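You operate a simulated robot arm through the tools that you are given. There is no shell and no other tool.

You run a simulated two-armed robot. Do the job below in one go: nothing can be reset, and whatever is moved stays where it is left.

TASK
Press the proud red plug home, then seal the top of its strip.
Fine: dark cube on the plug; green dabber, sealer from the green box; tools back, cover shut; leave the other plugs. Set down upright: green dabber. A coat counts when it lies all over at full strength: go over it till it gets no stronger.

Only the result counts: the job must be done as asked and must still hold three seconds after the hand-in. Knocking over, shifting, dropping, spilling or breaking anything else fails it. A push-on lid holds only when it is set on centred and level and pressed home; a screw cap is set on level and turned clockwise until tight.

THE ROBOT
Two 6-joint arms with fingered hands on one trunk that stands fixed in place. Base frame: the origin is at the foot of the trunk, x ahead of it, y to its left, z up; the work surface is at about z = 0.8. Units: m, degrees, N and s.
The left shoulder is at [0.05, 0.17, 1.01], the right one opposite. With the tool pointing down near the work surface each hand reaches from about 0.5 to 0.78 m from the base axis, measured 20 degrees to its own side. Payload 3.5 kg a hand.
Tool frame (each hand has its own): the origin (TCP) lies between the finger pads and is the grasp point; the fingertips stand 0.026 m ahead of it; z points along the fingers, y is the line along which they close. Largest opening 0.132 m; the body of the gripper starts 0.073 m behind the TCP. The gripper is a hand of 3 fingers: y runs from the thumb to the fingers, the wrist lies at [0, 0, -0.234] in the tool frame.
Orientation is told as [roll, pitch, yaw] about the base's x, y, z axes, in that order, counted from this pose: with the fingers straight down and closing along the base's y, the tool's x points along the base's -x, its y along +y and its z along -z.

THE INTERFACE
- The arms move only by the tool drive_tool. It takes "left_targets", "right_targets" or both (then of equal length, played together; a hand with none holds still); each is a list of rows, each a list of 6 numbers: the turn, a rotation vector about the tool's x, y, z in degrees, then the shift along the tool's x, y, z in m. In form: [[wx, wy, wz, dx, dy, dz], ...]. A call has 1 to 20 rows; each row is the pose to reach, as a shift and turn from the pose commanded when the call began, along the tool's axes at that moment. Rows are played at 5 a second. More than 0.05 m and 8.6 degrees between two rows, and nothing of the call is played. Where a pose cannot be reached the arm comes as near as it can. A force on the tool above 40 N (or 10 N above the force at the start of the call, whichever is more), or a blocked arm, ends the call early, and 0.2 s more pass. In this call time passes only in rows, and 0.2 s behind the last. The reply holds the time, the measured pose of the TCP, the force on the tool along the base axes, the opening and the grip force, in the units named above and with some noise, with the torque about the TCP (base axes, N m) and any sound that the robot's microphone picked up.
- Cameras (640 x 400 px; columns grow to the right, rows downward): "scene" is now at [0.0275, -0.0343, 1.5977]; the picture's right is [-0.45, -0.90, 0.00], its down [-0.69, 0.34, -0.64] and it looks along [0.57, -0.29, -0.77] (base axes); focal length 335 px, centre (320, 200). "left" rides on the left gripper at [-0.062, 0.003, -0.092] in its tool frame; the picture's right is [-0.05, -1.00, 0.00], its down [0.83, -0.04, -0.55] and it looks along [0.55, -0.03, 0.83] (tool axes); focal length 230 px, centre (320, 200). "right" rides on the right gripper at [0.062, 0.003, -0.092] in its tool frame; the picture's right is [-0.05, 1.00, 0.00], its down [-0.83, -0.04, -0.56] and it looks along [-0.55, -0.03, 0.83] (tool axes); focal length 230 px, centre (320, 200). There is no depth. A picture from a camera that has moved, and an enlarged one, comes with that camera's place and axes in the base frame and with its lens.
- snapshot(camera): a new picture of that camera. The clock stands still meanwhile.
- lift_body(by): slides the trunk up (or, below 0, down) by that many m; the arms and the scene camera ride with it, the base frame stays. It gives what a move gives, with no picture.
- finger_targets(finger1, finger2, thumb_bend, hand): sets how far each is bent, from 0 (flat) to 1 (curled in); at 0.3 the hand is open as for a grip, at 0.7 the pads meet at the TCP. One left out holds its place. A second passes; each finger stops where it meets its share of the squeeze, and holds until it gets a number again. It is the only way to open and close the hand. It gives what a move gives, with no picture; readings hold the bend of each and the force on the fingers (four entries, about 0 where the hand has none), thumb and palm.
- pan_tilt(pan, tilt): turns the head with the scene camera to pan (to the left, within 86 degrees either way) and tilt (down, from -29 to 69), counted from straight ahead of the robot. It gives what a move gives.
- inspect(camera, box): a new picture of the part [left, top, right, bottom] of that camera's present view, enlarged. The clock stands still meanwhile.
- finish_job(): hands the job in; it is judged then, once.

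Nothing tells you positions but the pictures and the camera data. Unless the task says otherwise, let go and move clear before handing in.

The tools are called after ">>>" as name(argument=value, ...) on one line, values as JSON. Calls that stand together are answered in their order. drive_tool: Moves the arms, as the interface text tells. Its arguments: {"type":"object","properties":{"left_targets":{"type":"array","items":{"type":"array","items":{"type":"number"}}},"right_targets":{"type":"array","items":{"type":"array","items":{"type":"number"}}}},"required":[]} The other tools are called the same way: lift_body (by) slides the trunk up or down; finger_targets (finger1, finger2, thumb_bend, hand) moves the fingers one by one; pan_tilt (pan, tilt) turns the head that bears the scene camera; snapshot (camera) takes a picture; inspect (camera, box) takes an enlarged picture of a part of a camera's view; finish_job () hands the job in.

At the start:

```text
time: 0.0
left_tool_pos: [0.5396, -0.0361, 1.0788]
left_orientation: [0.1, 0.0, 0.0]
left_force: [0.4, -0.2, -0.2]
left_ft_torque: [-0.04, -0.02, 0.01]
left_opening: 0.1319
left_finger_force: 0.0
left_shape: jaw
left_bend: [0.3, 0.3, 0.3]
left_finger forces: [0.1, 0.0, 0.0, 0.0, 0.0, 0.0]
right_tool_pos: [0.4498, -0.4954, 1.0279]
right_orientation: [0.1, 0.0, 0.1]
right_force: [-0.1, -1.0, 0.0]
right_ft_torque: [0.01, 0.0, -0.01]
right_opening: 0.1314
right_finger_force: 0.0
right_shape: jaw
right_bend: [0.3, 0.3, 0.3]
right_finger forces: [0.0, 0.0, 0.1, 0.1, 0.0, 0.1]
trunk travel left (down, up): [-0.625, 0.085]
head pan, tilt: [-26.5, 50.2]
```

scene: 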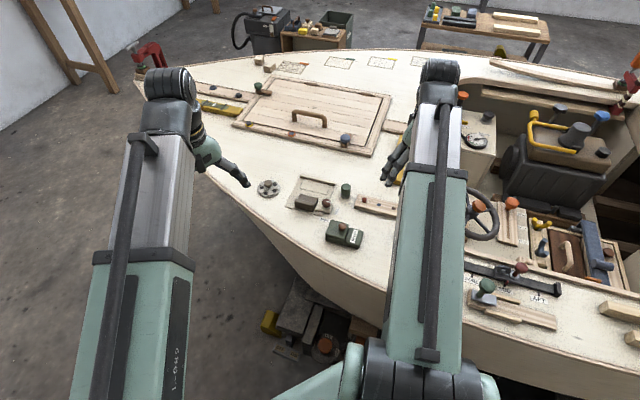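
right: 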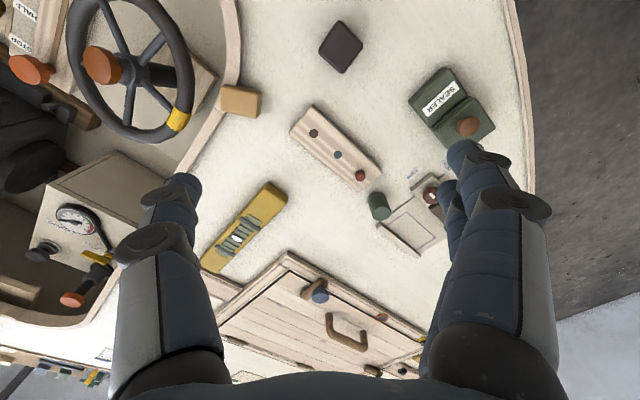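
left: 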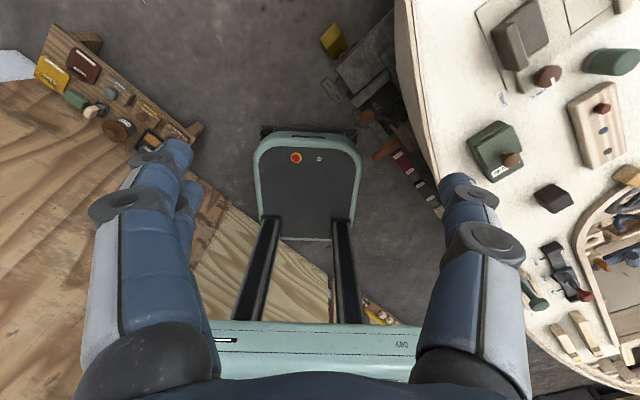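

The work surface is a boat deck with a strip holding three plugs, a green SEALER box, a dark cube and a green cylinder that may be the dabber. I'll look closer before moving anything.

>>> inspect(camera="scene", box=[240, 150, 420, 262])

>>> inspect(camera="right", box=[270, 0, 530, 162])

>>> inspect(camera="left", box=[440, 0, 640, 125])

>>> inspect(camera="right", box=[270, 90, 530, 252])

>>> inspect(camera="left", box=[440, 80, 640, 205])

```text
3.56 times, centred on (330, 206) of scene
camera zoom: at [0.0275, -0.0343, 1.5977], right [-0.45, -0.9, 0.0], down [-0.69, 0.34, -0.64], along [0.57, -0.29, -0.77], focal length 1192 px, centre (284, 179)
```

zoom: 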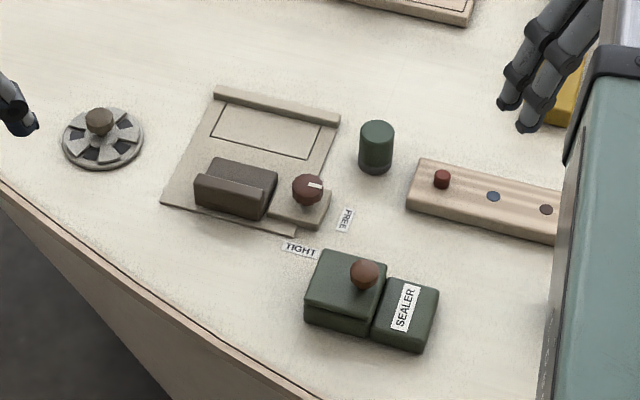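

```text
2.46 times, centred on (400, 81) of right
camera zoom: at [0.3882, -0.4925, 1.1206], right [0.05, 1.0, 0.0], down [0.83, -0.04, 0.56], along [0.55, -0.03, -0.83], focal length 566 px, centre (123, 493)
```

zoom: 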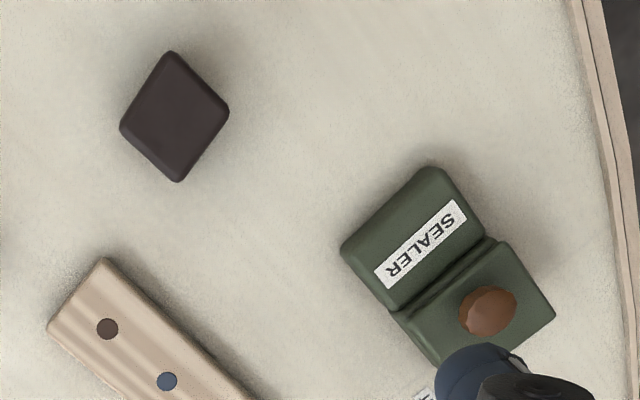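

```text
3.20 times, centred on (540, 62) of left
camera zoom: at [0.6025, -0.0325, 1.1708], right [0.05, -1.0, 0.0], down [-0.83, -0.04, 0.55], along [-0.55, -0.03, -0.83], focal length 736 px, centre (-384, 640)
```

zoom: 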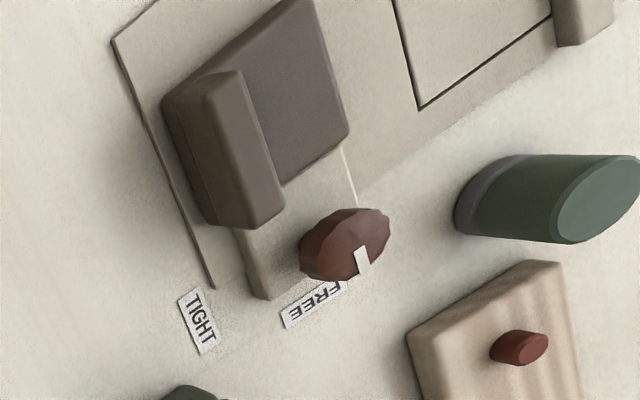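

```text
2.46 times, centred on (400, 171) of right
camera zoom: at [0.3882, -0.4925, 1.1206], right [0.05, 1.0, 0.0], down [0.83, -0.04, 0.56], along [0.55, -0.03, -0.83], focal length 566 px, centre (123, 271)
```

zoom: 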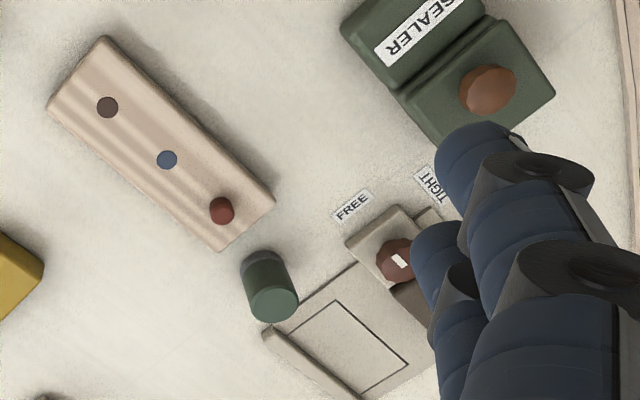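

```text
3.20 times, centred on (540, 142) of left
camera zoom: at [0.6025, -0.0325, 1.1708], right [0.05, -1.0, 0.0], down [-0.83, -0.04, 0.55], along [-0.55, -0.03, -0.83], focal length 736 px, centre (-384, 384)
```

zoom: 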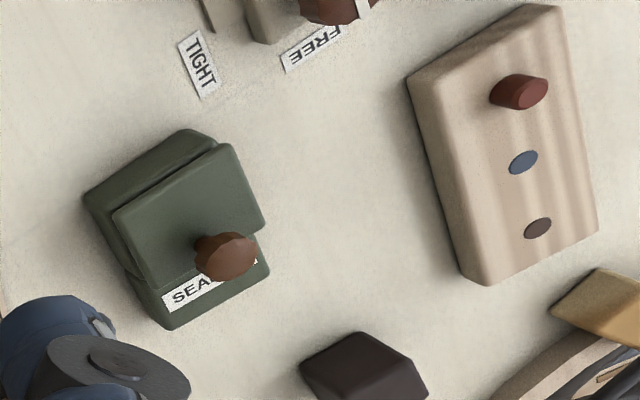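

The strip's red plug stands proud, with the blue and brown ones flush. The dabber is near [0.597, -0.409], the cube near [0.39, -0.47] and the deck at z≈0.8. I'll move the right arm aside for a clear view.

>>> drive_tool(right_targets=[[0, 0, 0, 0, -0.03, -0.03], [0, 0, 0, 0, -0.06, -0.06], [0, 0, 0, 0, -0.09, -0.09], [0, 0, 0, 0, -0.12, -0.12]], left_targets=[[0, 0, 0, 0, 0.03, 0], [0, 0, 0, 0, 0.06, 0], [0, 0, 0, 0, 0.09, 0], [0, 0, 0, 0, 0.12, 0]])

>>> snapshot(camera="scene")

>>> snapshot(camera="right")

```text
time: 1.0
left_tool_pos: [0.5404, 0.0858, 1.0785]
left_orientation: [0.0, -0.1, 0.0]
left_force: [0.6, 0.7, 0.6]
left_ft_torque: [0.02, 0.0, 0.0]
left_opening: 0.1322
left_finger_force: 0.0
left_shape: jaw
left_bend: [0.3, 0.3, 0.3]
left_finger forces: [0.0, 0.0, 0.0, 0.1, 0.0, 0.0]
right_tool_pos: [0.4509, -0.617, 1.148]
right_orientation: [0.0, 0.0, 0.0]
right_force: [-0.6, -0.4, -0.2]
right_ft_torque: [0.04, -0.01, -0.01]
right_opening: 0.1322
right_finger_force: 0.1
right_shape: jaw
right_bend: [0.3, 0.3, 0.3]
right_finger forces: [0.0, 0.0, 0.1, 0.1, 0.1, 0.0]
trunk travel left (down, up): [-0.625, 0.085]
head pan, tilt: [-26.5, 50.2]
```

```text
taken
camera scene: at [0.0274, -0.0342, 1.5977], right [-0.45, -0.9, 0.0], down [-0.69, 0.34, -0.64], along [0.57, -0.29, -0.77], focal length 335 px, centre (320, 200)
```

scene: 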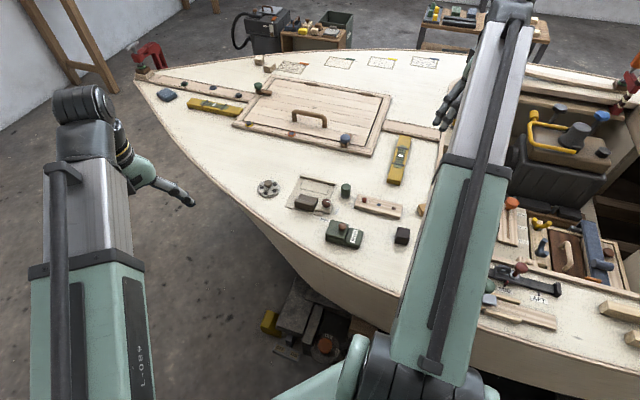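

```text
taken
camera right: at [0.3895, -0.6144, 1.2416], right [0.05, 1.0, 0.0], down [0.83, -0.04, 0.55], along [0.55, -0.03, -0.83], focal length 230 px, centre (320, 200)
```

right: 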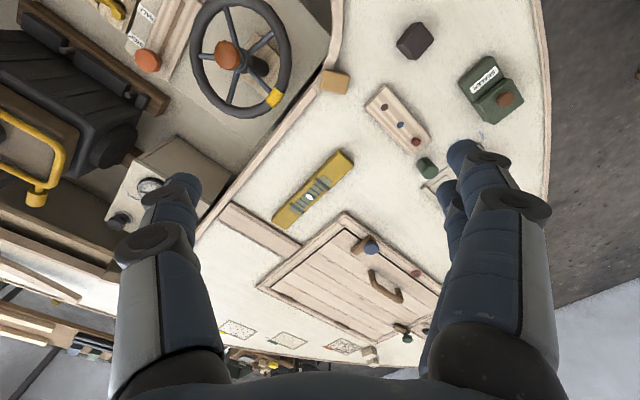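

>>> inspect(camera="scene", box=[320, 180, 420, 242])

>>> inspect(camera="scene", box=[315, 205, 415, 267])

>>> inspect(camera="right", box=[440, 40, 540, 102])

>>> inspect(camera="right", box=[350, 80, 450, 142])

>>> inspect(camera="scene", box=[240, 160, 360, 235])

```text
6.40 times, centred on (370, 211) of scene
camera zoom: at [0.0274, -0.0342, 1.5977], right [-0.45, -0.9, 0.0], down [-0.69, 0.34, -0.64], along [0.57, -0.29, -0.77], focal length 2145 px, centre (0, 130)
```

zoom: 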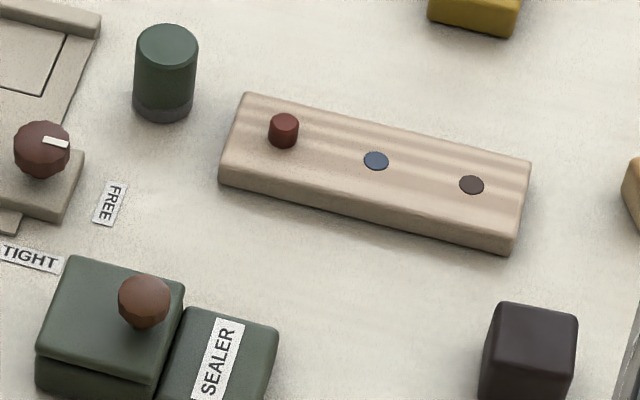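

```text
6.40 times, centred on (365, 236) of scene
camera zoom: at [0.0274, -0.0342, 1.5977], right [-0.45, -0.9, 0.0], down [-0.69, 0.34, -0.64], along [0.57, -0.29, -0.77], focal length 2145 px, centre (32, -30)
```

zoom: 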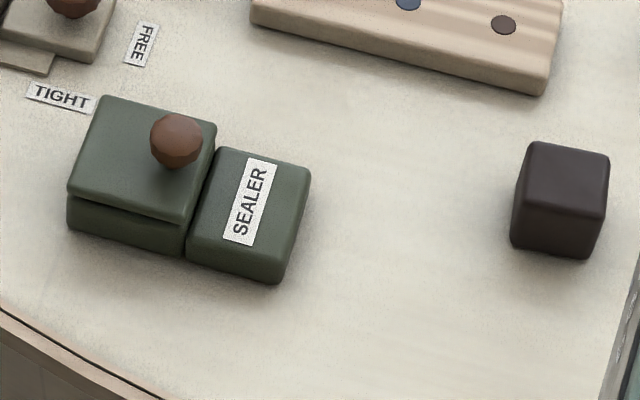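

```text
6.40 times, centred on (490, 71) of right
camera zoom: at [0.3895, -0.6144, 1.2416], right [0.05, 1.0, 0.0], down [0.83, -0.04, 0.55], along [0.55, -0.03, -0.83], focal length 1472 px, centre (-768, 1026)
```

zoom: 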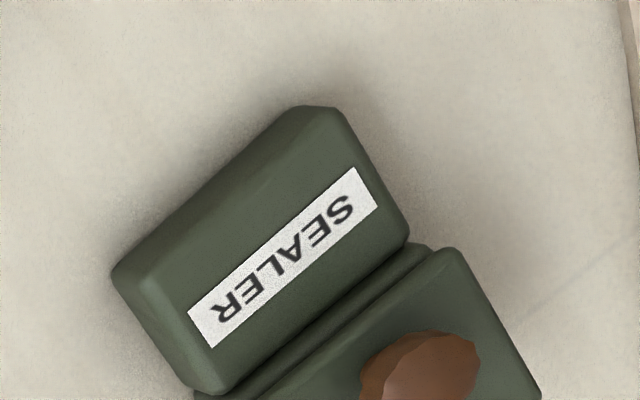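

```text
6.40 times, centred on (400, 111) of right
camera zoom: at [0.3895, -0.6144, 1.2416], right [0.05, 1.0, 0.0], down [0.83, -0.04, 0.55], along [0.55, -0.03, -0.83], focal length 1472 px, centre (-192, 770)
```

zoom: 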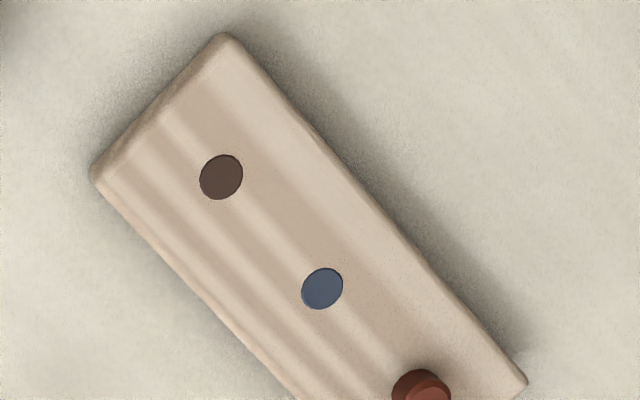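

```text
5.33 times, centred on (300, 198) of scene
camera zoom: at [0.0274, -0.0342, 1.5977], right [-0.45, -0.9, 0.0], down [-0.69, 0.34, -0.64], along [0.57, -0.29, -0.77], focal length 1787 px, centre (427, 213)
```

zoom: 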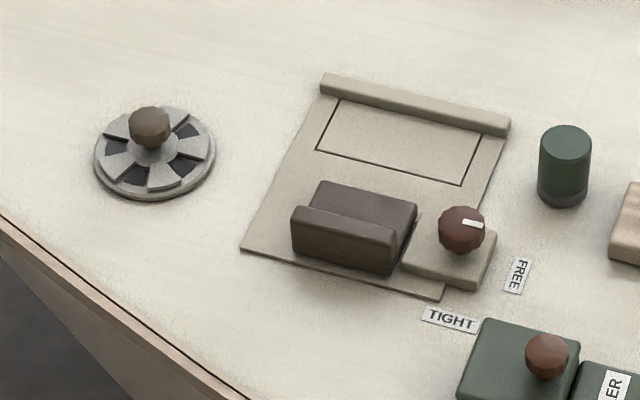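

The vice and round vent look unrelated to this job. By my estimate the red plug is at [0.546, -0.442], the strip runs about 46° in plan with its top at 0.815, and the cube is at [0.389, -0.471]. I'll bring the left camera over to see how the sealer box cover works.

>>> drive_tool(left_targets=[[0, 0, 0, 0, -0.045, 0.005], [0, 0, 0, 0, -0.09, 0.01], [0, 0, 0, 0, -0.135, 0.015], [0, 0, 0, 0, -0.18, 0.02], [0, 0, 0, 0, -0.225, 0.025], [0, 0, 0, 0, -0.27, 0.03], [0, 0, 0, 0, -0.315, 0.04], [0, 0, 0, 0, -0.34, 0.05]])

>>> snapshot(camera="left")

```text
time: 2.8
left_tool_pos: [0.541, -0.2556, 1.0268]
left_orientation: [0.0, -0.1, 0.0]
left_force: [0.7, 0.2, -0.4]
left_ft_torque: [0.0, -0.02, 0.0]
left_opening: 0.132
left_finger_force: 0.1
left_shape: jaw
left_bend: [0.3, 0.3, 0.3]
left_finger forces: [0.0, 0.0, 0.0, 0.0, 0.1, 0.0]
right_tool_pos: [0.4511, -0.6165, 1.1479]
right_orientation: [0.0, -0.1, 0.0]
right_force: [0.5, -1.3, 0.3]
right_ft_torque: [-0.02, -0.03, 0.02]
right_opening: 0.132
right_finger_force: 0.1
right_shape: jaw
right_bend: [0.3, 0.3, 0.3]
right_finger forces: [0.1, 0.0, 0.0, 0.1, 0.1, 0.1]
trunk travel left (down, up): [-0.625, 0.085]
head pan, tilt: [-26.5, 50.2]
```

```text
taken
camera left: at [0.6039, -0.2532, 1.1194], right [0.05, -1.0, 0.0], down [-0.83, -0.04, 0.55], along [-0.55, -0.03, -0.83], focal length 230 px, centre (320, 200)
```

left: 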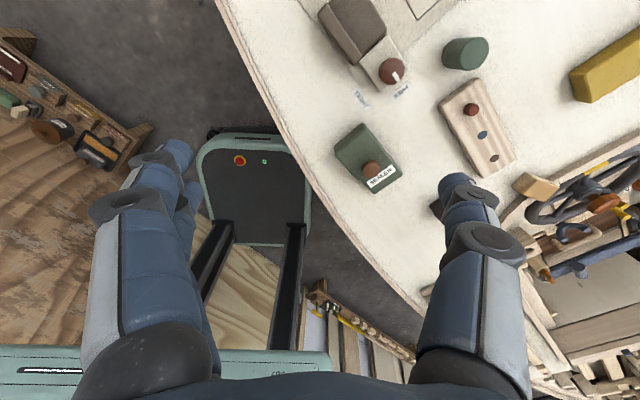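

>>> inspect(camera="left", box=[316, 115, 416, 200])

>>> inspect(camera="left", box=[430, 30, 530, 180])

>>> inspect(camera="left", box=[316, 0, 476, 115])

```text
4.71 times, centred on (366, 158) of left
camera zoom: at [0.6039, -0.2532, 1.1194], right [0.05, -1.0, 0.0], down [-0.83, -0.04, 0.55], along [-0.55, -0.03, -0.83], focal length 1083 px, centre (104, 400)
```

zoom: 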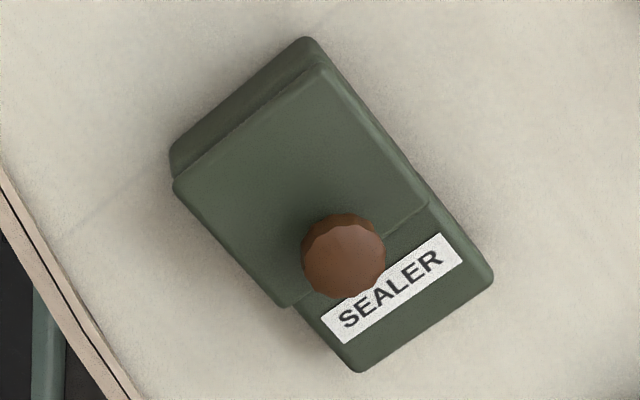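

```text
2.67 times, centred on (480, 105) of left
camera zoom: at [0.6039, -0.2532, 1.1194], right [0.05, -1.0, 0.0], down [-0.83, -0.04, 0.55], along [-0.55, -0.03, -0.83], focal length 614 px, centre (-107, 453)
```

zoom: 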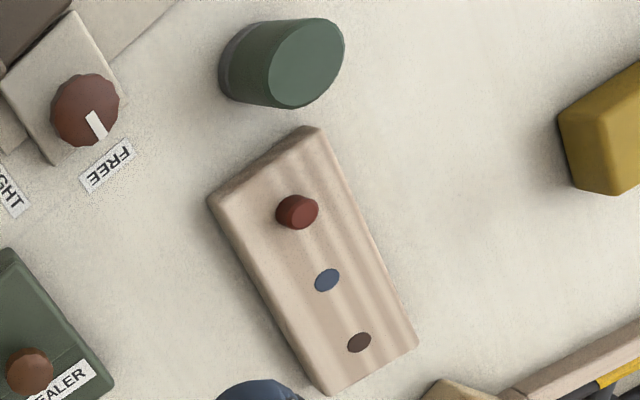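

```text
3.48 times, centred on (396, 58) of left
camera zoom: at [0.6039, -0.2532, 1.1194], right [0.05, -1.0, 0.0], down [-0.83, -0.04, 0.55], along [-0.55, -0.03, -0.83], focal length 800 px, centre (56, 696)
```

zoom: 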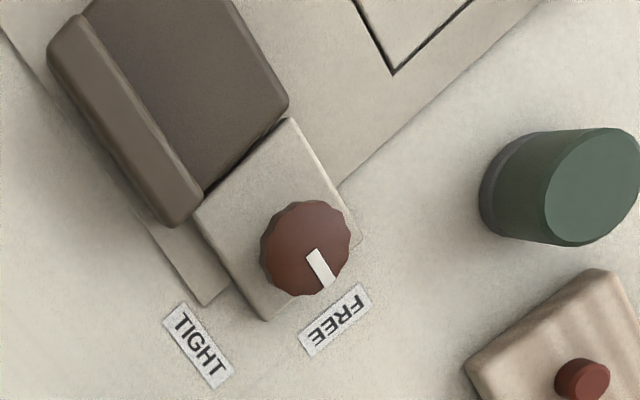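

The cover appears to be a 0.053 m square plate on the well, with its knob near the label end, so it could be hinged or sliding; I'll test that gently later. First I'll park the left arm and bring the right hand over the dark cube, yawed about 46°.

>>> drive_tool(left_targets=[[0, 0, 0, 0, 0.042, 0], [0, 0, 0, 0, 0.084, 0], [0, 0, 0, 0, 0.126, 0], [0, 0, 0, 0, 0.168, 0], [0, 0, 0, 0, 0.21, 0], [0, 0, 0, 0, 0.25, 0]], right_targets=[[0, 0, -7.67, 0.0103, 0.0243, 0.0247], [0, 0, -15.33, 0.0207, 0.0485, 0.0493], [0, 0, -23, 0.031, 0.0728, 0.074], [0, 0, -30.67, 0.0413, 0.097, 0.0987], [0, 0, -38.33, 0.0517, 0.1213, 0.1233], [0, 0, -46, 0.062, 0.1455, 0.148]])

>>> finger_targets(hand="right", finger1=0.45, finger2=0.45, thumb_bend=0.45)

>>> snapshot(camera="right")

>>> snapshot(camera="scene")

```text
time: 4.2
left_tool_pos: [0.541, -0.0032, 1.0259]
left_orientation: [0.0, 0.0, -0.1]
left_force: [0.9, -0.5, 0.2]
left_ft_torque: [-0.02, 0.0, 0.01]
left_opening: 0.1318
left_finger_force: 0.1
left_shape: jaw
left_bend: [0.3, 0.3, 0.3]
left_finger forces: [0.1, 0.0, 0.0, 0.1, 0.1, 0.0]
right_tool_pos: [0.407, -0.4415, 0.9987]
right_orientation: [0.0, 0.3, 45.3]
right_force: [0.5, 0.0, 0.0]
right_ft_torque: [-0.02, 0.02, -0.02]
right_opening: 0.1318
right_finger_force: 0.1
right_shape: jaw
right_bend: [0.3, 0.3, 0.3]
right_finger forces: [0.0, 0.0, 0.0, 0.0, 0.0, 0.0]
right hand out of reach, approached as far as the arm can: row 6
trunk travel left (down, up): [-0.625, 0.085]
head pan, tilt: [-26.5, 50.2]
```

```text
time: 5.2
left_tool_pos: [0.5415, -0.004, 1.0254]
left_orientation: [0.0, 0.0, 0.1]
left_force: [0.0, 0.2, 0.8]
left_ft_torque: [-0.04, 0.0, 0.01]
left_opening: 0.1318
left_finger_force: 0.1
left_shape: jaw
left_bend: [0.3, 0.3, 0.3]
left_finger forces: [0.0, 0.0, 0.0, 0.1, 0.1, 0.0]
right_tool_pos: [0.4072, -0.4438, 0.9989]
right_orientation: [0.0, 0.2, 45.1]
right_force: [-0.1, 0.7, -0.3]
right_ft_torque: [0.01, 0.01, 0.0]
right_opening: 0.0855
right_finger_force: 0.0
right_shape: fingers
right_bend: [0.45, 0.45, 0.45]
right_finger forces: [0.1, 0.0, 0.0, 0.0, 0.1, 0.1]
trunk travel left (down, up): [-0.625, 0.085]
head pan, tilt: [-26.5, 50.2]
```

```text
taken
camera right: at [0.3623, -0.485, 1.0915], right [-0.67, 0.74, 0.0], down [0.62, 0.56, 0.55], along [0.41, 0.37, -0.83], focal length 230 px, centre (320, 200)
```

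right: 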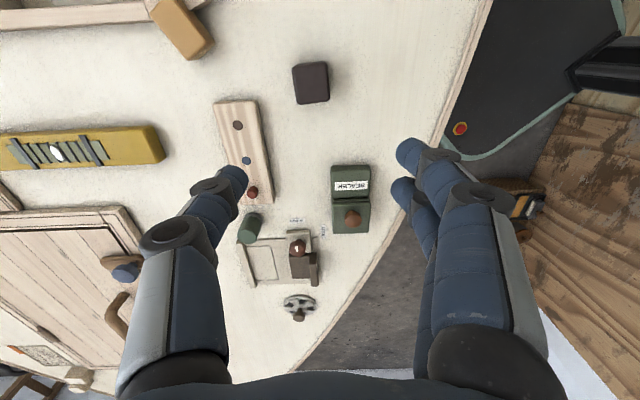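

```text
taken
camera scene: at [0.0275, -0.0343, 1.5977], right [-0.45, -0.9, 0.0], down [-0.69, 0.34, -0.64], along [0.57, -0.29, -0.77], focal length 335 px, centre (320, 200)
```

scene: 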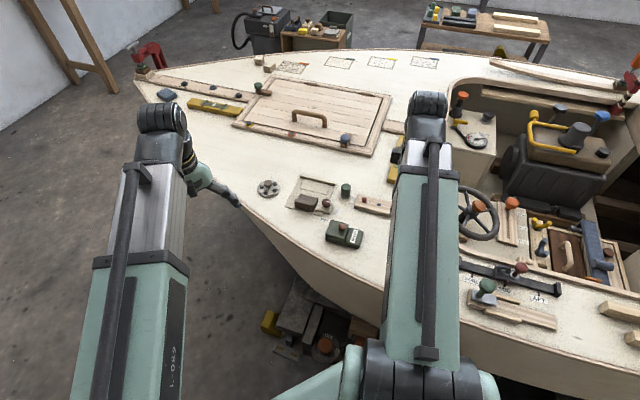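

The arm stopped short of the cube at yaw 46°, apparently a reach limit. I'll try the other square orientation, yaw -44°, above the cube.

>>> drive_tool(right_targets=[[0, 0, 8.1, 0, 0, 0], [0, 0, 16.2, 0, 0, 0], [0, 0, 24.3, 0, 0, 0], [0, 0, 32.4, 0, 0, 0], [0, 0, 40.5, 0, 0, 0], [0, 0, 48.6, 0.005, 0, 0], [0, 0, 56.7, 0.01, 0, 0], [0, 0, 64.8, 0.015, -0.002, 0], [0, 0, 72.9, 0.02, -0.004, 0], [0, 0, 81, 0.026, -0.006, 0], [0, 0, 89.2, 0.0321, -0.0063, 0]])

>>> snapshot(camera="right")

```text
time: 7.6
left_tool_pos: [0.5412, -0.004, 1.025]
left_orientation: [-0.1, 0.0, -0.1]
left_force: [0.3, 0.1, 0.7]
left_ft_torque: [0.01, -0.02, 0.0]
left_opening: 0.1323
left_finger_force: 0.0
left_shape: jaw
left_bend: [0.3, 0.3, 0.3]
left_finger forces: [0.0, 0.1, 0.1, 0.0, 0.1, 0.0]
right_tool_pos: [0.3902, -0.4732, 0.9991]
right_orientation: [0.0, 0.0, -43.4]
right_force: [-0.2, -0.4, 0.6]
right_ft_torque: [0.01, -0.03, 0.0]
right_opening: 0.0853
right_finger_force: 0.1
right_shape: fingers
right_bend: [0.45, 0.45, 0.45]
right_finger forces: [0.0, 0.1, 0.0, 0.1, 0.0, 0.0]
trunk travel left (down, up): [-0.625, 0.085]
head pan, tilt: [-26.5, 50.2]
```

```text
taken
camera right: at [0.3474, -0.4281, 1.0924], right [0.72, 0.69, 0.0], down [0.57, -0.6, 0.56], along [0.38, -0.4, -0.83], focal length 230 px, centre (320, 200)
```

right: 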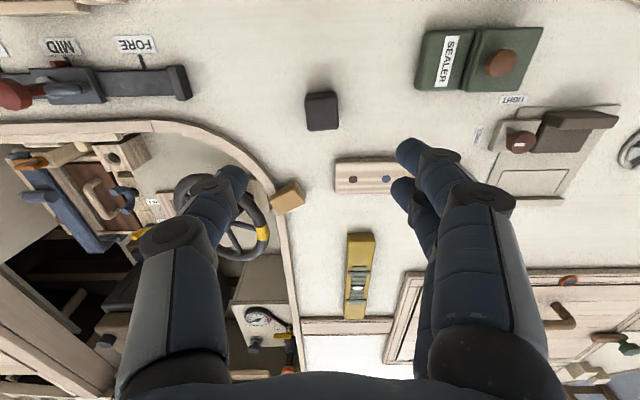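

>>> inspect(camera="right", box=[282, 80, 362, 140])

```text
6.67 times, centred on (322, 110) of right
camera zoom: at [0.3474, -0.4281, 1.0924], right [0.72, 0.69, 0.0], down [0.57, -0.6, 0.56], along [0.38, -0.4, -0.83], focal length 1534 px, centre (307, 800)
```

zoom: 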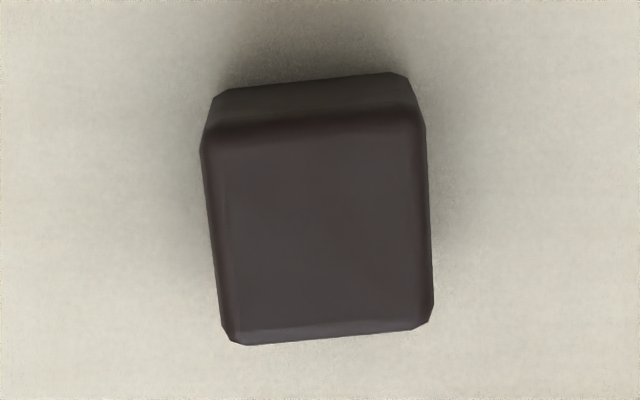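

The cube is right under the hand, 1–2 mm off, with its edges at about 49°. I'll correct the yaw slightly and go down to straddle it.

>>> drive_tool(right_targets=[[0, 0, -2.4, 0.001, 0.002, 0.03], [0, 0, -2.4, 0.001, 0.002, 0.07], [0, 0, -2.4, 0.001, 0.002, 0.11], [0, 0, -2.4, 0.001, 0.002, 0.14], [0, 0, -2.4, 0.001, 0.002, 0.155], [0, 0, -2.4, 0.001, 0.002, 0.166]])

>>> snapshot(camera="right")

>>> inspect(camera="scene", box=[340, 190, 460, 265])

```text
time: 9.0
left_tool_pos: [0.5413, -0.0043, 1.025]
left_orientation: [0.0, 0.0, 0.0]
left_force: [-0.1, 0.7, 0.1]
left_ft_torque: [0.03, 0.05, 0.0]
left_opening: 0.1317
left_finger_force: 0.2
left_shape: jaw
left_bend: [0.3, 0.3, 0.3]
left_finger forces: [0.0, 0.0, 0.0, 0.0, 0.1, 0.0]
right_tool_pos: [0.3882, -0.4698, 0.835]
right_orientation: [0.0, 0.1, -40.8]
right_force: [-0.2, 0.8, -0.2]
right_ft_torque: [0.03, -0.02, 0.02]
right_opening: 0.0853
right_finger_force: 0.0
right_shape: fingers
right_bend: [0.45, 0.45, 0.45]
right_finger forces: [0.0, 0.0, 0.1, 0.1, 0.0, 0.0]
trunk travel left (down, up): [-0.625, 0.085]
head pan, tilt: [-26.5, 50.2]
```

```text
taken
camera right: at [0.3445, -0.4284, 0.9273], right [0.69, 0.72, 0.0], down [0.6, -0.58, 0.56], along [0.4, -0.38, -0.83], focal length 230 px, centre (320, 200)
```

right: 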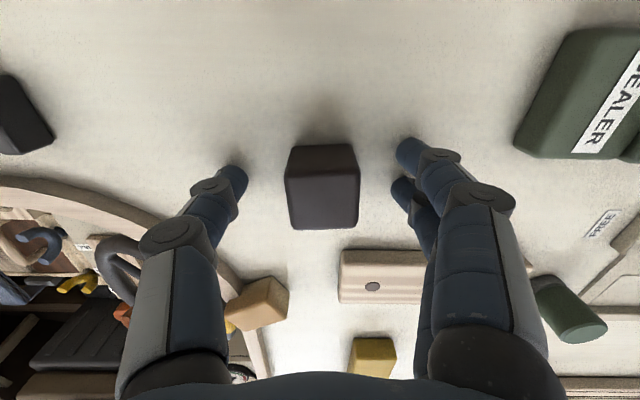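

```text
5.33 times, centred on (400, 228) of scene
camera zoom: at [0.0275, -0.0343, 1.5977], right [-0.45, -0.9, 0.0], down [-0.69, 0.34, -0.64], along [0.57, -0.29, -0.77], focal length 1787 px, centre (-107, 53)
```

zoom: 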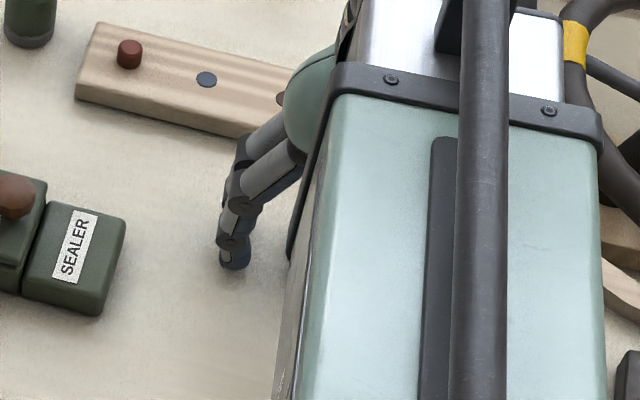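

The cube sits centred between the fingers, so I'll close on it.

>>> finger_targets(hand="right", finger1=0.7, finger2=0.7, thumb_bend=0.7)

>>> snapshot(camera="right")

```text
time: 10.0
left_tool_pos: [0.5406, -0.0046, 1.026]
left_orientation: [-0.1, 0.0, 0.1]
left_force: [0.1, -0.3, 0.1]
left_ft_torque: [0.0, -0.02, -0.01]
left_opening: 0.1319
left_finger_force: 0.0
left_shape: jaw
left_bend: [0.3, 0.3, 0.3]
left_finger forces: [0.0, 0.0, 0.0, 0.0, 0.0, 0.1]
right_tool_pos: [0.3893, -0.4715, 0.8345]
right_orientation: [0.0, 0.0, -40.8]
right_force: [-0.6, -0.3, -0.4]
right_ft_torque: [0.01, 0.0, -0.03]
right_opening: 0.034
right_finger_force: 13.9
right_shape: fingers
right_bend: [0.61, 0.61, 0.64]
right_finger forces: [6.8, 6.8, 0.0, 0.1, 13.7, 0.0]
trunk travel left (down, up): [-0.625, 0.085]
head pan, tilt: [-26.5, 50.2]
```

```text
taken
camera right: at [0.3445, -0.4283, 0.9275], right [0.69, 0.72, 0.0], down [0.6, -0.58, 0.56], along [0.4, -0.38, -0.83], focal length 230 px, centre (320, 200)
```

right: 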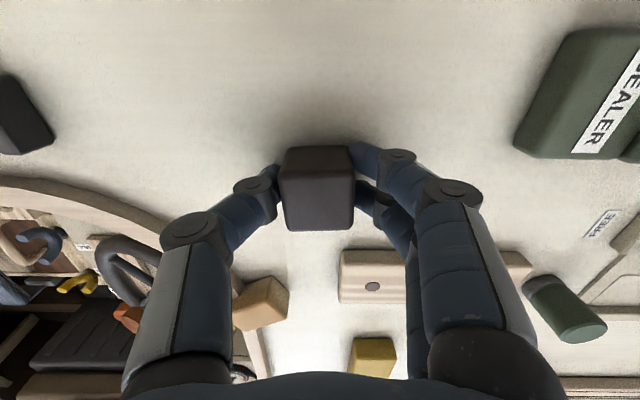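

The cube is held at about 14 N, sitting 3 mm toward the thumb. I'll lift it and carry it over the red plug, turning to yaw 46° so the fingers stay clear of the dabber.

>>> drive_tool(right_targets=[[0, 0, 0, 0, 0, -0.02], [0, 0, 0, 0, 0, -0.06], [0, 0, 0, 0, 0, -0.1], [0, 0, -7.9, -0.0088, 0.0114, -0.1], [0, 0, -15.8, -0.0175, 0.0227, -0.1], [0, 0, -23.7, -0.0263, 0.0341, -0.1], [0, 0, -31.6, -0.035, 0.0454, -0.1], [0, 0, -39.5, -0.0438, 0.0568, -0.1], [0, 0, -47.4, -0.0525, 0.0681, -0.1], [0, 0, -55.3, -0.0613, 0.0795, -0.1], [0, 0, -63.2, -0.07, 0.0908, -0.1], [0, 0, -71.1, -0.0788, 0.1022, -0.1], [0, 0, -79, -0.0876, 0.1135, -0.1], [0, 0, -86.8, -0.0963, 0.1249, -0.1]])

>>> snapshot(camera="right")

>>> inspect(camera="scene", box=[320, 160, 440, 235])

```text
time: 13.0
left_tool_pos: [0.5409, -0.0047, 1.0254]
left_orientation: [0.0, -0.1, 0.0]
left_force: [0.1, -0.4, 0.1]
left_ft_torque: [0.0, 0.02, -0.03]
left_opening: 0.1321
left_finger_force: 0.1
left_shape: jaw
left_bend: [0.3, 0.3, 0.3]
left_finger forces: [0.0, 0.1, 0.0, 0.0, 0.0, 0.0]
right_tool_pos: [0.5456, -0.4384, 0.9324]
right_orientation: [0.0, 0.0, 46.0]
right_force: [0.3, -0.8, -0.1]
right_ft_torque: [-0.01, 0.04, 0.03]
right_opening: 0.0338
right_finger_force: 13.4
right_shape: fingers
right_bend: [0.61, 0.61, 0.64]
right_finger forces: [6.7, 6.8, 0.1, 0.1, 13.6, 0.0]
trunk travel left (down, up): [-0.625, 0.085]
head pan, tilt: [-26.5, 50.2]
```

```text
taken
camera right: at [0.5013, -0.4808, 1.026], right [-0.68, 0.73, 0.0], down [0.61, 0.57, 0.56], along [0.4, 0.38, -0.83], focal length 230 px, centre (320, 200)
```

right: 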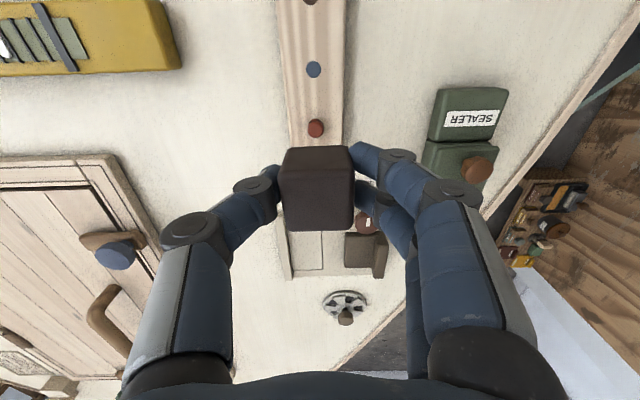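

```text
5.33 times, centred on (380, 198) of scene
camera zoom: at [0.0277, -0.0343, 1.5977], right [-0.45, -0.9, 0.0], down [-0.69, 0.34, -0.64], along [0.57, -0.29, -0.77], focal length 1787 px, centre (0, 213)
```

zoom: 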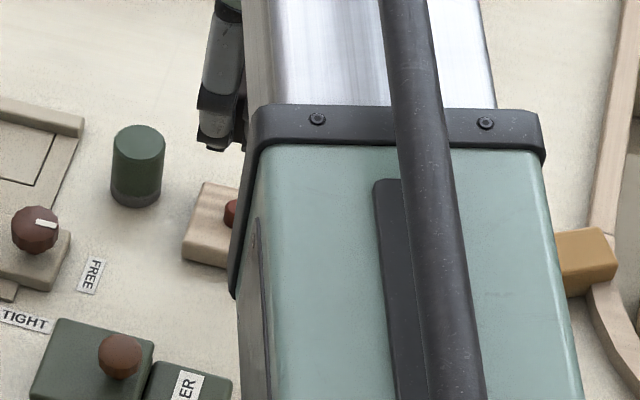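

>>> inspect(camera="right", box=[270, 100, 366, 160])

```text
6.67 times, centred on (318, 130) of right
camera zoom: at [0.5013, -0.4808, 1.026], right [-0.68, 0.73, 0.0], down [0.61, 0.57, 0.56], along [0.4, 0.38, -0.83], focal length 1534 px, centre (333, 667)
```

zoom: 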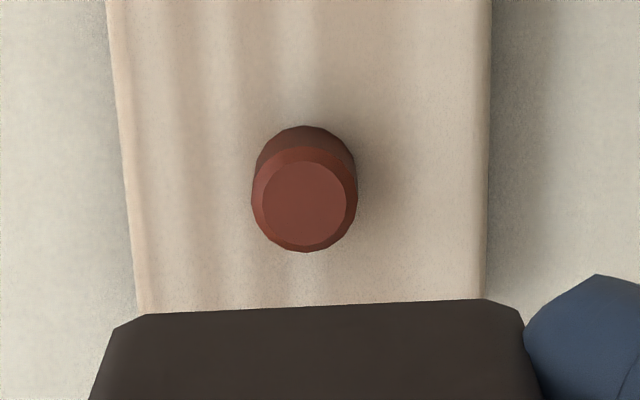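

The red plug is within 3 mm of the cube's centre line. I'll correct for that and lower the cube onto the plug slowly.

>>> drive_tool(right_targets=[[0, 0, 0, 0.0025, -0.001, 0.02], [0, 0, 0, 0.0025, -0.001, 0.045], [0, 0, 0, 0.0025, -0.001, 0.056], [0, 0, 0, 0.0025, -0.001, 0.06], [0, 0, 0, 0.0025, -0.001, 0.064], [0, 0, 0, 0.0025, -0.001, 0.068]])

>>> snapshot(camera="right")

```text
time: 14.4
left_tool_pos: [0.5404, -0.0041, 1.0272]
left_orientation: [0.0, -0.1, 0.0]
left_force: [-0.9, 0.5, 1.4]
left_ft_torque: [-0.03, 0.02, -0.01]
left_opening: 0.1318
left_finger_force: 0.0
left_shape: jaw
left_bend: [0.3, 0.3, 0.3]
left_finger forces: [0.0, 0.1, 0.0, 0.0, 0.0, 0.0]
right_tool_pos: [0.5439, -0.4409, 0.8655]
right_orientation: [-0.1, 0.1, 46.1]
right_force: [-0.4, -0.8, -0.9]
right_ft_torque: [-0.02, -0.02, -0.01]
right_opening: 0.0341
right_finger_force: 13.6
right_shape: fingers
right_bend: [0.61, 0.61, 0.64]
right_finger forces: [6.7, 6.8, 0.1, 0.0, 13.6, 0.0]
trunk travel left (down, up): [-0.625, 0.085]
head pan, tilt: [-26.5, 50.2]
```

```text
taken
camera right: at [0.4988, -0.483, 0.958], right [-0.68, 0.73, 0.0], down [0.61, 0.57, 0.56], along [0.41, 0.38, -0.83], focal length 230 px, centre (320, 200)
```

right: 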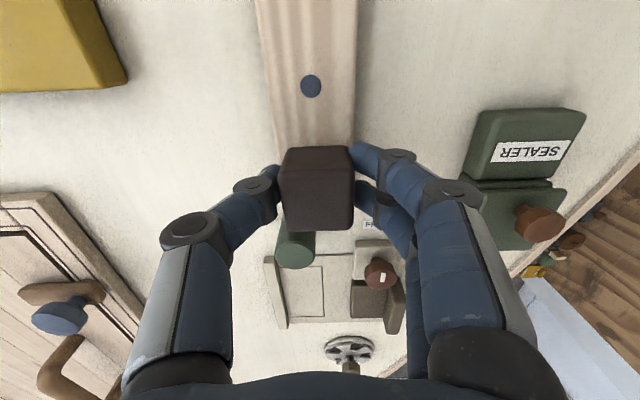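

There's no contact yet, so I'll continue down in 2 mm steps.

>>> drive_tool(right_targets=[[0, 0, 0, 0, 0, 0.002], [0, 0, 0, 0, 0, 0.004], [0, 0, 0, 0, 0, 0.006], [0, 0, 0, 0, 0, 0.008], [0, 0, 0, 0, 0, 0.01]])

```text
time: 15.6
left_tool_pos: [0.5402, -0.0039, 1.0265]
left_orientation: [0.0, 0.0, -0.1]
left_force: [-1.1, -0.3, 0.4]
left_ft_torque: [-0.02, 0.02, -0.01]
left_opening: 0.1321
left_finger_force: 0.0
left_shape: jaw
left_bend: [0.3, 0.3, 0.3]
left_finger forces: [0.0, 0.0, 0.1, 0.0, 0.0, 0.0]
right_tool_pos: [0.5453, -0.4407, 0.855]
right_orientation: [0.0, 0.0, 46.0]
right_force: [0.0, 0.0, 5.1]
right_ft_torque: [-0.03, -0.03, 0.01]
right_opening: 0.0338
right_finger_force: 14.6
right_shape: fingers
right_bend: [0.62, 0.62, 0.64]
right_finger forces: [7.3, 7.3, 0.1, 0.0, 14.5, 0.0]
trunk travel left (down, up): [-0.625, 0.085]
head pan, tilt: [-26.5, 50.2]
```

>>> drive_tool(right_targets=[[0, 0, 0, 0, 0, 0.001], [0, 0, 0, 0, 0, 0.002], [0, 0, 0, 0, 0, 0.003], [0, 0, 0, 0, 0, 0.004]])

>>> inspect(camera="right", box=[240, 110, 400, 260])

```text
time: 16.6
left_tool_pos: [0.5405, -0.0042, 1.0257]
left_orientation: [-0.1, 0.0, 0.0]
left_force: [-0.5, 1.1, -0.8]
left_ft_torque: [0.02, -0.02, 0.02]
left_opening: 0.1319
left_finger_force: 0.1
left_shape: jaw
left_bend: [0.3, 0.3, 0.3]
left_finger forces: [0.0, 0.0, 0.0, 0.1, 0.1, 0.0]
right_tool_pos: [0.5432, -0.4414, 0.8514]
right_orientation: [0.0, 0.0, 46.0]
right_force: [0.9, -1.8, 4.1]
right_ft_torque: [-0.05, -0.03, 0.03]
right_opening: 0.034
right_finger_force: 14.4
right_shape: fingers
right_bend: [0.62, 0.62, 0.64]
right_finger forces: [6.9, 6.9, 0.0, 0.0, 14.7, 0.0]
trunk travel left (down, up): [-0.625, 0.085]
head pan, tilt: [-26.5, 50.2]
```

```text
2.67 times, centred on (320, 185) of right
camera zoom: at [0.499, -0.4828, 0.9444], right [-0.68, 0.73, 0.0], down [0.61, 0.57, 0.56], along [0.41, 0.38, -0.83], focal length 614 px, centre (320, 240)
```

zoom: 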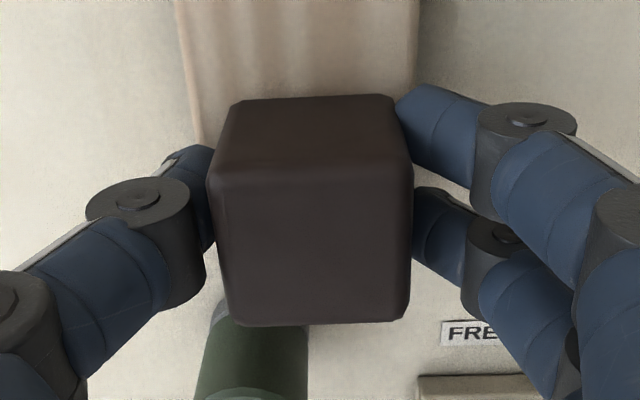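

>>> drive_tool(right_targets=[[0, 0, 0, 0, 0, 0.001], [0, 0, 0, 0, 0, 0.002], [0, 0, 0, 0, 0, 0.003], [0, 0, 0, 0, 0, 0.004]])

>>> inspect(camera="right", box=[240, 110, 400, 260])

```text
time: 17.6
left_tool_pos: [0.5409, -0.0037, 1.0264]
left_orientation: [0.1, -0.2, 0.0]
left_force: [0.3, 0.3, -0.1]
left_ft_torque: [-0.01, 0.0, -0.02]
left_opening: 0.1318
left_finger_force: 0.0
left_shape: jaw
left_bend: [0.3, 0.3, 0.3]
left_finger forces: [0.0, 0.0, 0.0, 0.1, 0.0, 0.0]
right_tool_pos: [0.5438, -0.4404, 0.8489]
right_orientation: [-0.1, -0.2, 46.0]
right_force: [0.6, -0.4, 11.3]
right_ft_torque: [-0.07, -0.08, -0.01]
right_opening: 0.0339
right_finger_force: 14.7
right_shape: fingers
right_bend: [0.62, 0.62, 0.65]
right_finger forces: [7.6, 7.6, 0.0, 0.0, 15.7, 0.0]
trunk travel left (down, up): [-0.625, 0.085]
head pan, tilt: [-26.5, 50.2]
```

```text
2.67 times, centred on (320, 185) of right
camera zoom: at [0.4988, -0.4827, 0.9413], right [-0.68, 0.73, 0.0], down [0.61, 0.57, 0.56], along [0.41, 0.38, -0.83], focal length 614 px, centre (320, 240)
```

zoom: 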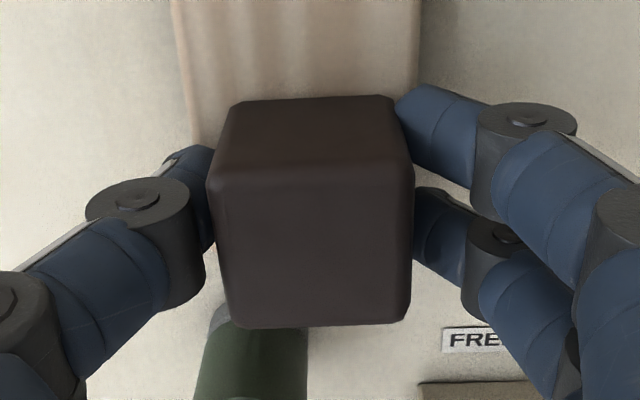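

>>> drive_tool(right_targets=[[0, 0, 0, 0, 0, 0.001], [0, 0, 0, 0, 0, 0.002], [0, 0, 0, 0, 0, 0.003]])

>>> inspect(camera="right", box=[240, 110, 400, 260])

```text
time: 18.4
left_tool_pos: [0.5405, -0.0032, 1.0252]
left_orientation: [-0.1, -0.1, 0.0]
left_force: [-0.1, -0.4, -0.1]
left_ft_torque: [-0.03, 0.0, -0.01]
left_opening: 0.1321
left_finger_force: 0.1
left_shape: jaw
left_bend: [0.3, 0.3, 0.3]
left_finger forces: [0.0, 0.0, 0.0, 0.0, 0.0, 0.0]
right_tool_pos: [0.5436, -0.44, 0.8462]
right_orientation: [-0.2, 0.0, 46.0]
right_force: [-1.0, 2.1, 25.3]
right_ft_torque: [0.02, 0.02, -0.02]
right_opening: 0.0338
right_finger_force: 17.8
right_shape: fingers
right_bend: [0.64, 0.64, 0.65]
right_finger forces: [9.4, 9.4, 0.1, 0.0, 17.3, 0.1]
trunk travel left (down, up): [-0.625, 0.085]
head pan, tilt: [-26.5, 50.2]
```

```text
2.67 times, centred on (320, 185) of right
camera zoom: at [0.4984, -0.4824, 0.9396], right [-0.68, 0.73, 0.0], down [0.61, 0.57, 0.56], along [0.41, 0.38, -0.83], focal length 614 px, centre (320, 240)
```

zoom: 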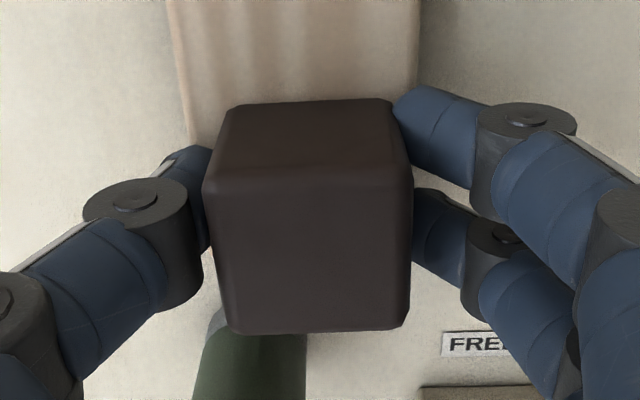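

The force has risen to 25 N and the cube is just starting to slide in the grip. I'll lift off and look at the plug.

>>> drive_tool(right_targets=[[0, 0, 0, 0, 0, -0.01], [0, 0, 0, 0, 0, -0.04], [0, 0, 0, 0, 0, -0.08]])

>>> inspect(camera="right", box=[240, 0, 400, 160])

>>> snapshot(camera="right")

```text
time: 19.2
left_tool_pos: [0.5398, -0.0039, 1.0271]
left_orientation: [0.0, 0.0, 0.0]
left_force: [0.2, -0.7, 0.6]
left_ft_torque: [-0.01, 0.02, -0.01]
left_opening: 0.1322
left_finger_force: 0.0
left_shape: jaw
left_bend: [0.3, 0.3, 0.3]
left_finger forces: [0.1, 0.1, 0.0, 0.0, 0.0, 0.0]
right_tool_pos: [0.5436, -0.4412, 0.9249]
right_orientation: [0.0, 0.1, 46.0]
right_force: [-0.6, 0.1, 0.7]
right_ft_torque: [-0.04, 0.03, 0.02]
right_opening: 0.0338
right_finger_force: 13.4
right_shape: fingers
right_bend: [0.63, 0.63, 0.65]
right_finger forces: [6.8, 6.8, 0.1, 0.1, 13.6, 0.1]
trunk travel left (down, up): [-0.625, 0.085]
head pan, tilt: [-26.5, 50.2]
```

```text
2.50 times, centred on (320, 80) of right
camera zoom: at [0.4986, -0.4848, 1.0182], right [-0.68, 0.73, 0.0], down [0.61, 0.57, 0.56], along [0.41, 0.38, -0.83], focal length 575 px, centre (320, 500)
```

zoom: 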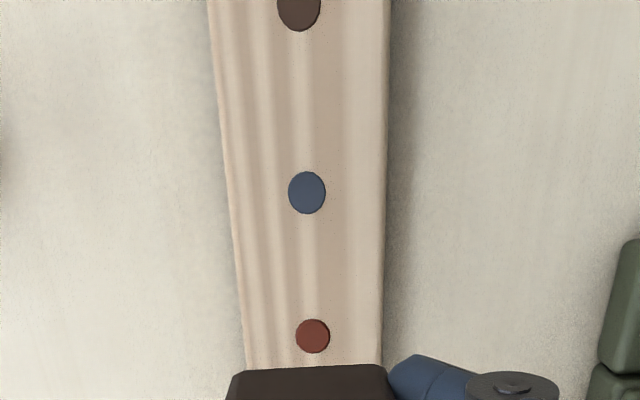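

```text
taken
camera right: at [0.4986, -0.4848, 1.0182], right [-0.68, 0.73, 0.0], down [0.61, 0.57, 0.56], along [0.41, 0.38, -0.83], focal length 230 px, centre (320, 200)
```

right: 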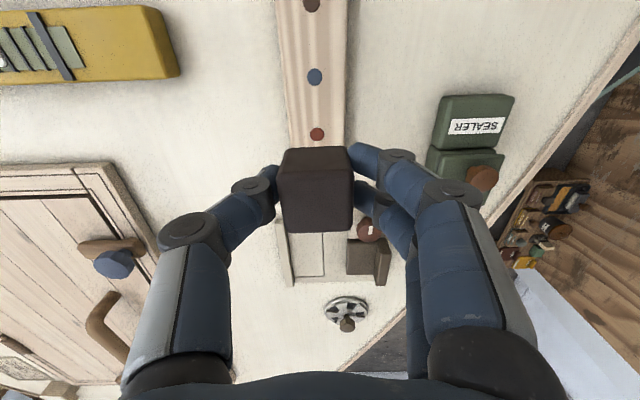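

>>> inspect(camera="right", box=[295, 120, 340, 148])

>>> inspect(camera="right", box=[295, 62, 340, 90])

>>> inspect(camera="right", box=[260, 140, 370, 240])

```text
14.22 times, centred on (318, 134) of right
camera zoom: at [0.4986, -0.4848, 1.0182], right [-0.68, 0.73, 0.0], down [0.61, 0.57, 0.56], along [0.41, 0.38, -0.83], focal length 3272 px, centre (356, 1139)
```

zoom: 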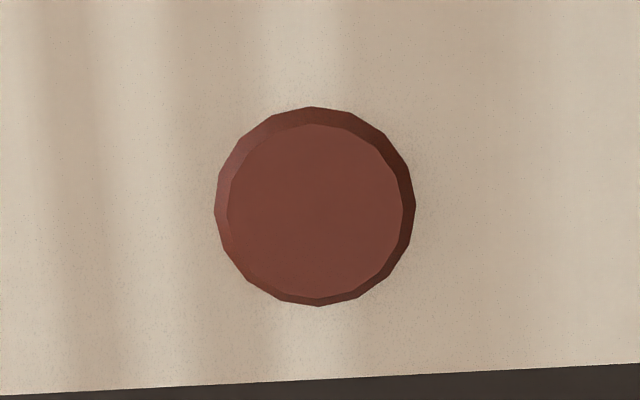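

```text
14.22 times, centred on (318, 76) of right
camera zoom: at [0.4986, -0.4848, 1.0182], right [-0.68, 0.73, 0.0], down [0.61, 0.57, 0.56], along [0.41, 0.38, -0.83], focal length 3272 px, centre (356, 1964)
```

zoom: 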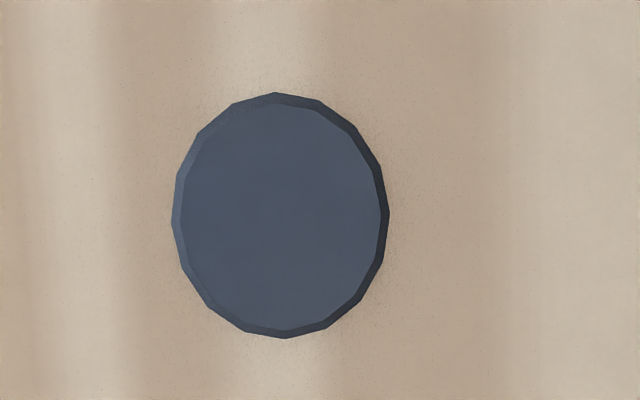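

```text
4.00 times, centred on (315, 190) of right
camera zoom: at [0.4986, -0.4848, 1.0182], right [-0.68, 0.73, 0.0], down [0.61, 0.57, 0.56], along [0.41, 0.38, -0.83], focal length 920 px, centre (340, 240)
```

zoom: 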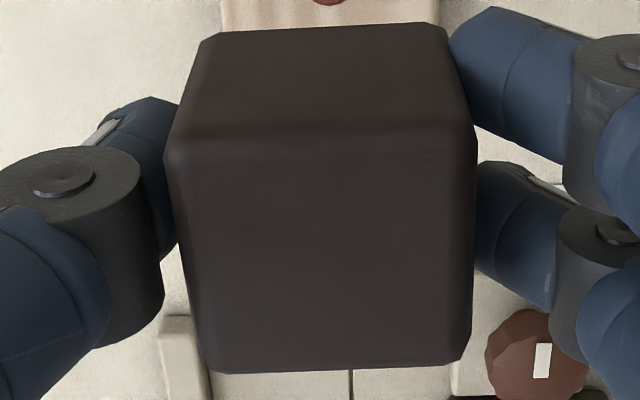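

The red plug is nearly home, but its bevel shows more than the blue one's, so it's perhaps 0.5 mm high. I'll press again on the same spot, a little harder.

>>> drive_tool(right_targets=[[0, 0, 0, 0, 0, 0.03], [0, 0, 0, 0, 0, 0.065], [0, 0, 0, 0, 0, 0.072], [0, 0, 0, 0, 0, 0.075], [0, 0, 0, 0, 0, 0.078]])

```text
time: 20.4
left_tool_pos: [0.5408, -0.0049, 1.0268]
left_orientation: [-0.1, -0.1, -0.1]
left_force: [0.4, 0.4, 0.4]
left_ft_torque: [0.02, -0.02, 0.03]
left_opening: 0.1321
left_finger_force: 0.0
left_shape: jaw
left_bend: [0.3, 0.3, 0.3]
left_finger forces: [0.0, 0.1, 0.1, 0.1, 0.1, 0.0]
right_tool_pos: [0.5441, -0.441, 0.8469]
right_orientation: [-0.2, 0.1, 46.1]
right_force: [1.6, 0.4, 9.5]
right_ft_torque: [-0.03, -0.04, 0.0]
right_opening: 0.0339
right_finger_force: 14.8
right_shape: fingers
right_bend: [0.63, 0.63, 0.65]
right_finger forces: [7.1, 7.1, 0.0, 0.0, 15.0, 0.0]
trunk travel left (down, up): [-0.625, 0.085]
head pan, tilt: [-26.5, 50.2]
```

>>> drive_tool(right_targets=[[0, 0, 0, 0, 0, 0.001], [0, 0, 0, 0, 0, 0.002], [0, 0, 0, 0, 0, 0.003], [0, 0, 0, 0, 0, 0.004], [0, 0, 0, 0, 0, 0.005]])

```text
time: 21.5
left_tool_pos: [0.5396, -0.0032, 1.0268]
left_orientation: [0.0, -0.1, 0.0]
left_force: [0.4, 0.0, -0.1]
left_ft_torque: [0.0, 0.0, -0.02]
left_opening: 0.1318
left_finger_force: 0.0
left_shape: jaw
left_bend: [0.3, 0.3, 0.3]
left_finger forces: [0.1, 0.1, 0.0, 0.0, 0.0, 0.1]
right_tool_pos: [0.5433, -0.441, 0.8464]
right_orientation: [-0.3, 0.0, 46.0]
right_force: [-2.2, 0.5, 26.3]
right_ft_torque: [0.18, 0.26, 0.01]
right_opening: 0.034
right_finger_force: 20.9
right_shape: fingers
right_bend: [0.66, 0.66, 0.65]
right_finger forces: [13.5, 13.3, 0.0, 0.1, 15.7, 0.0]
trunk travel left (down, up): [-0.625, 0.085]
head pan, tilt: [-26.5, 50.2]
stopped in row 5 (right hand): the force on the tool passed its limit at 42 N (the readings are from after the stop); the commanded pose is now the measured one
```

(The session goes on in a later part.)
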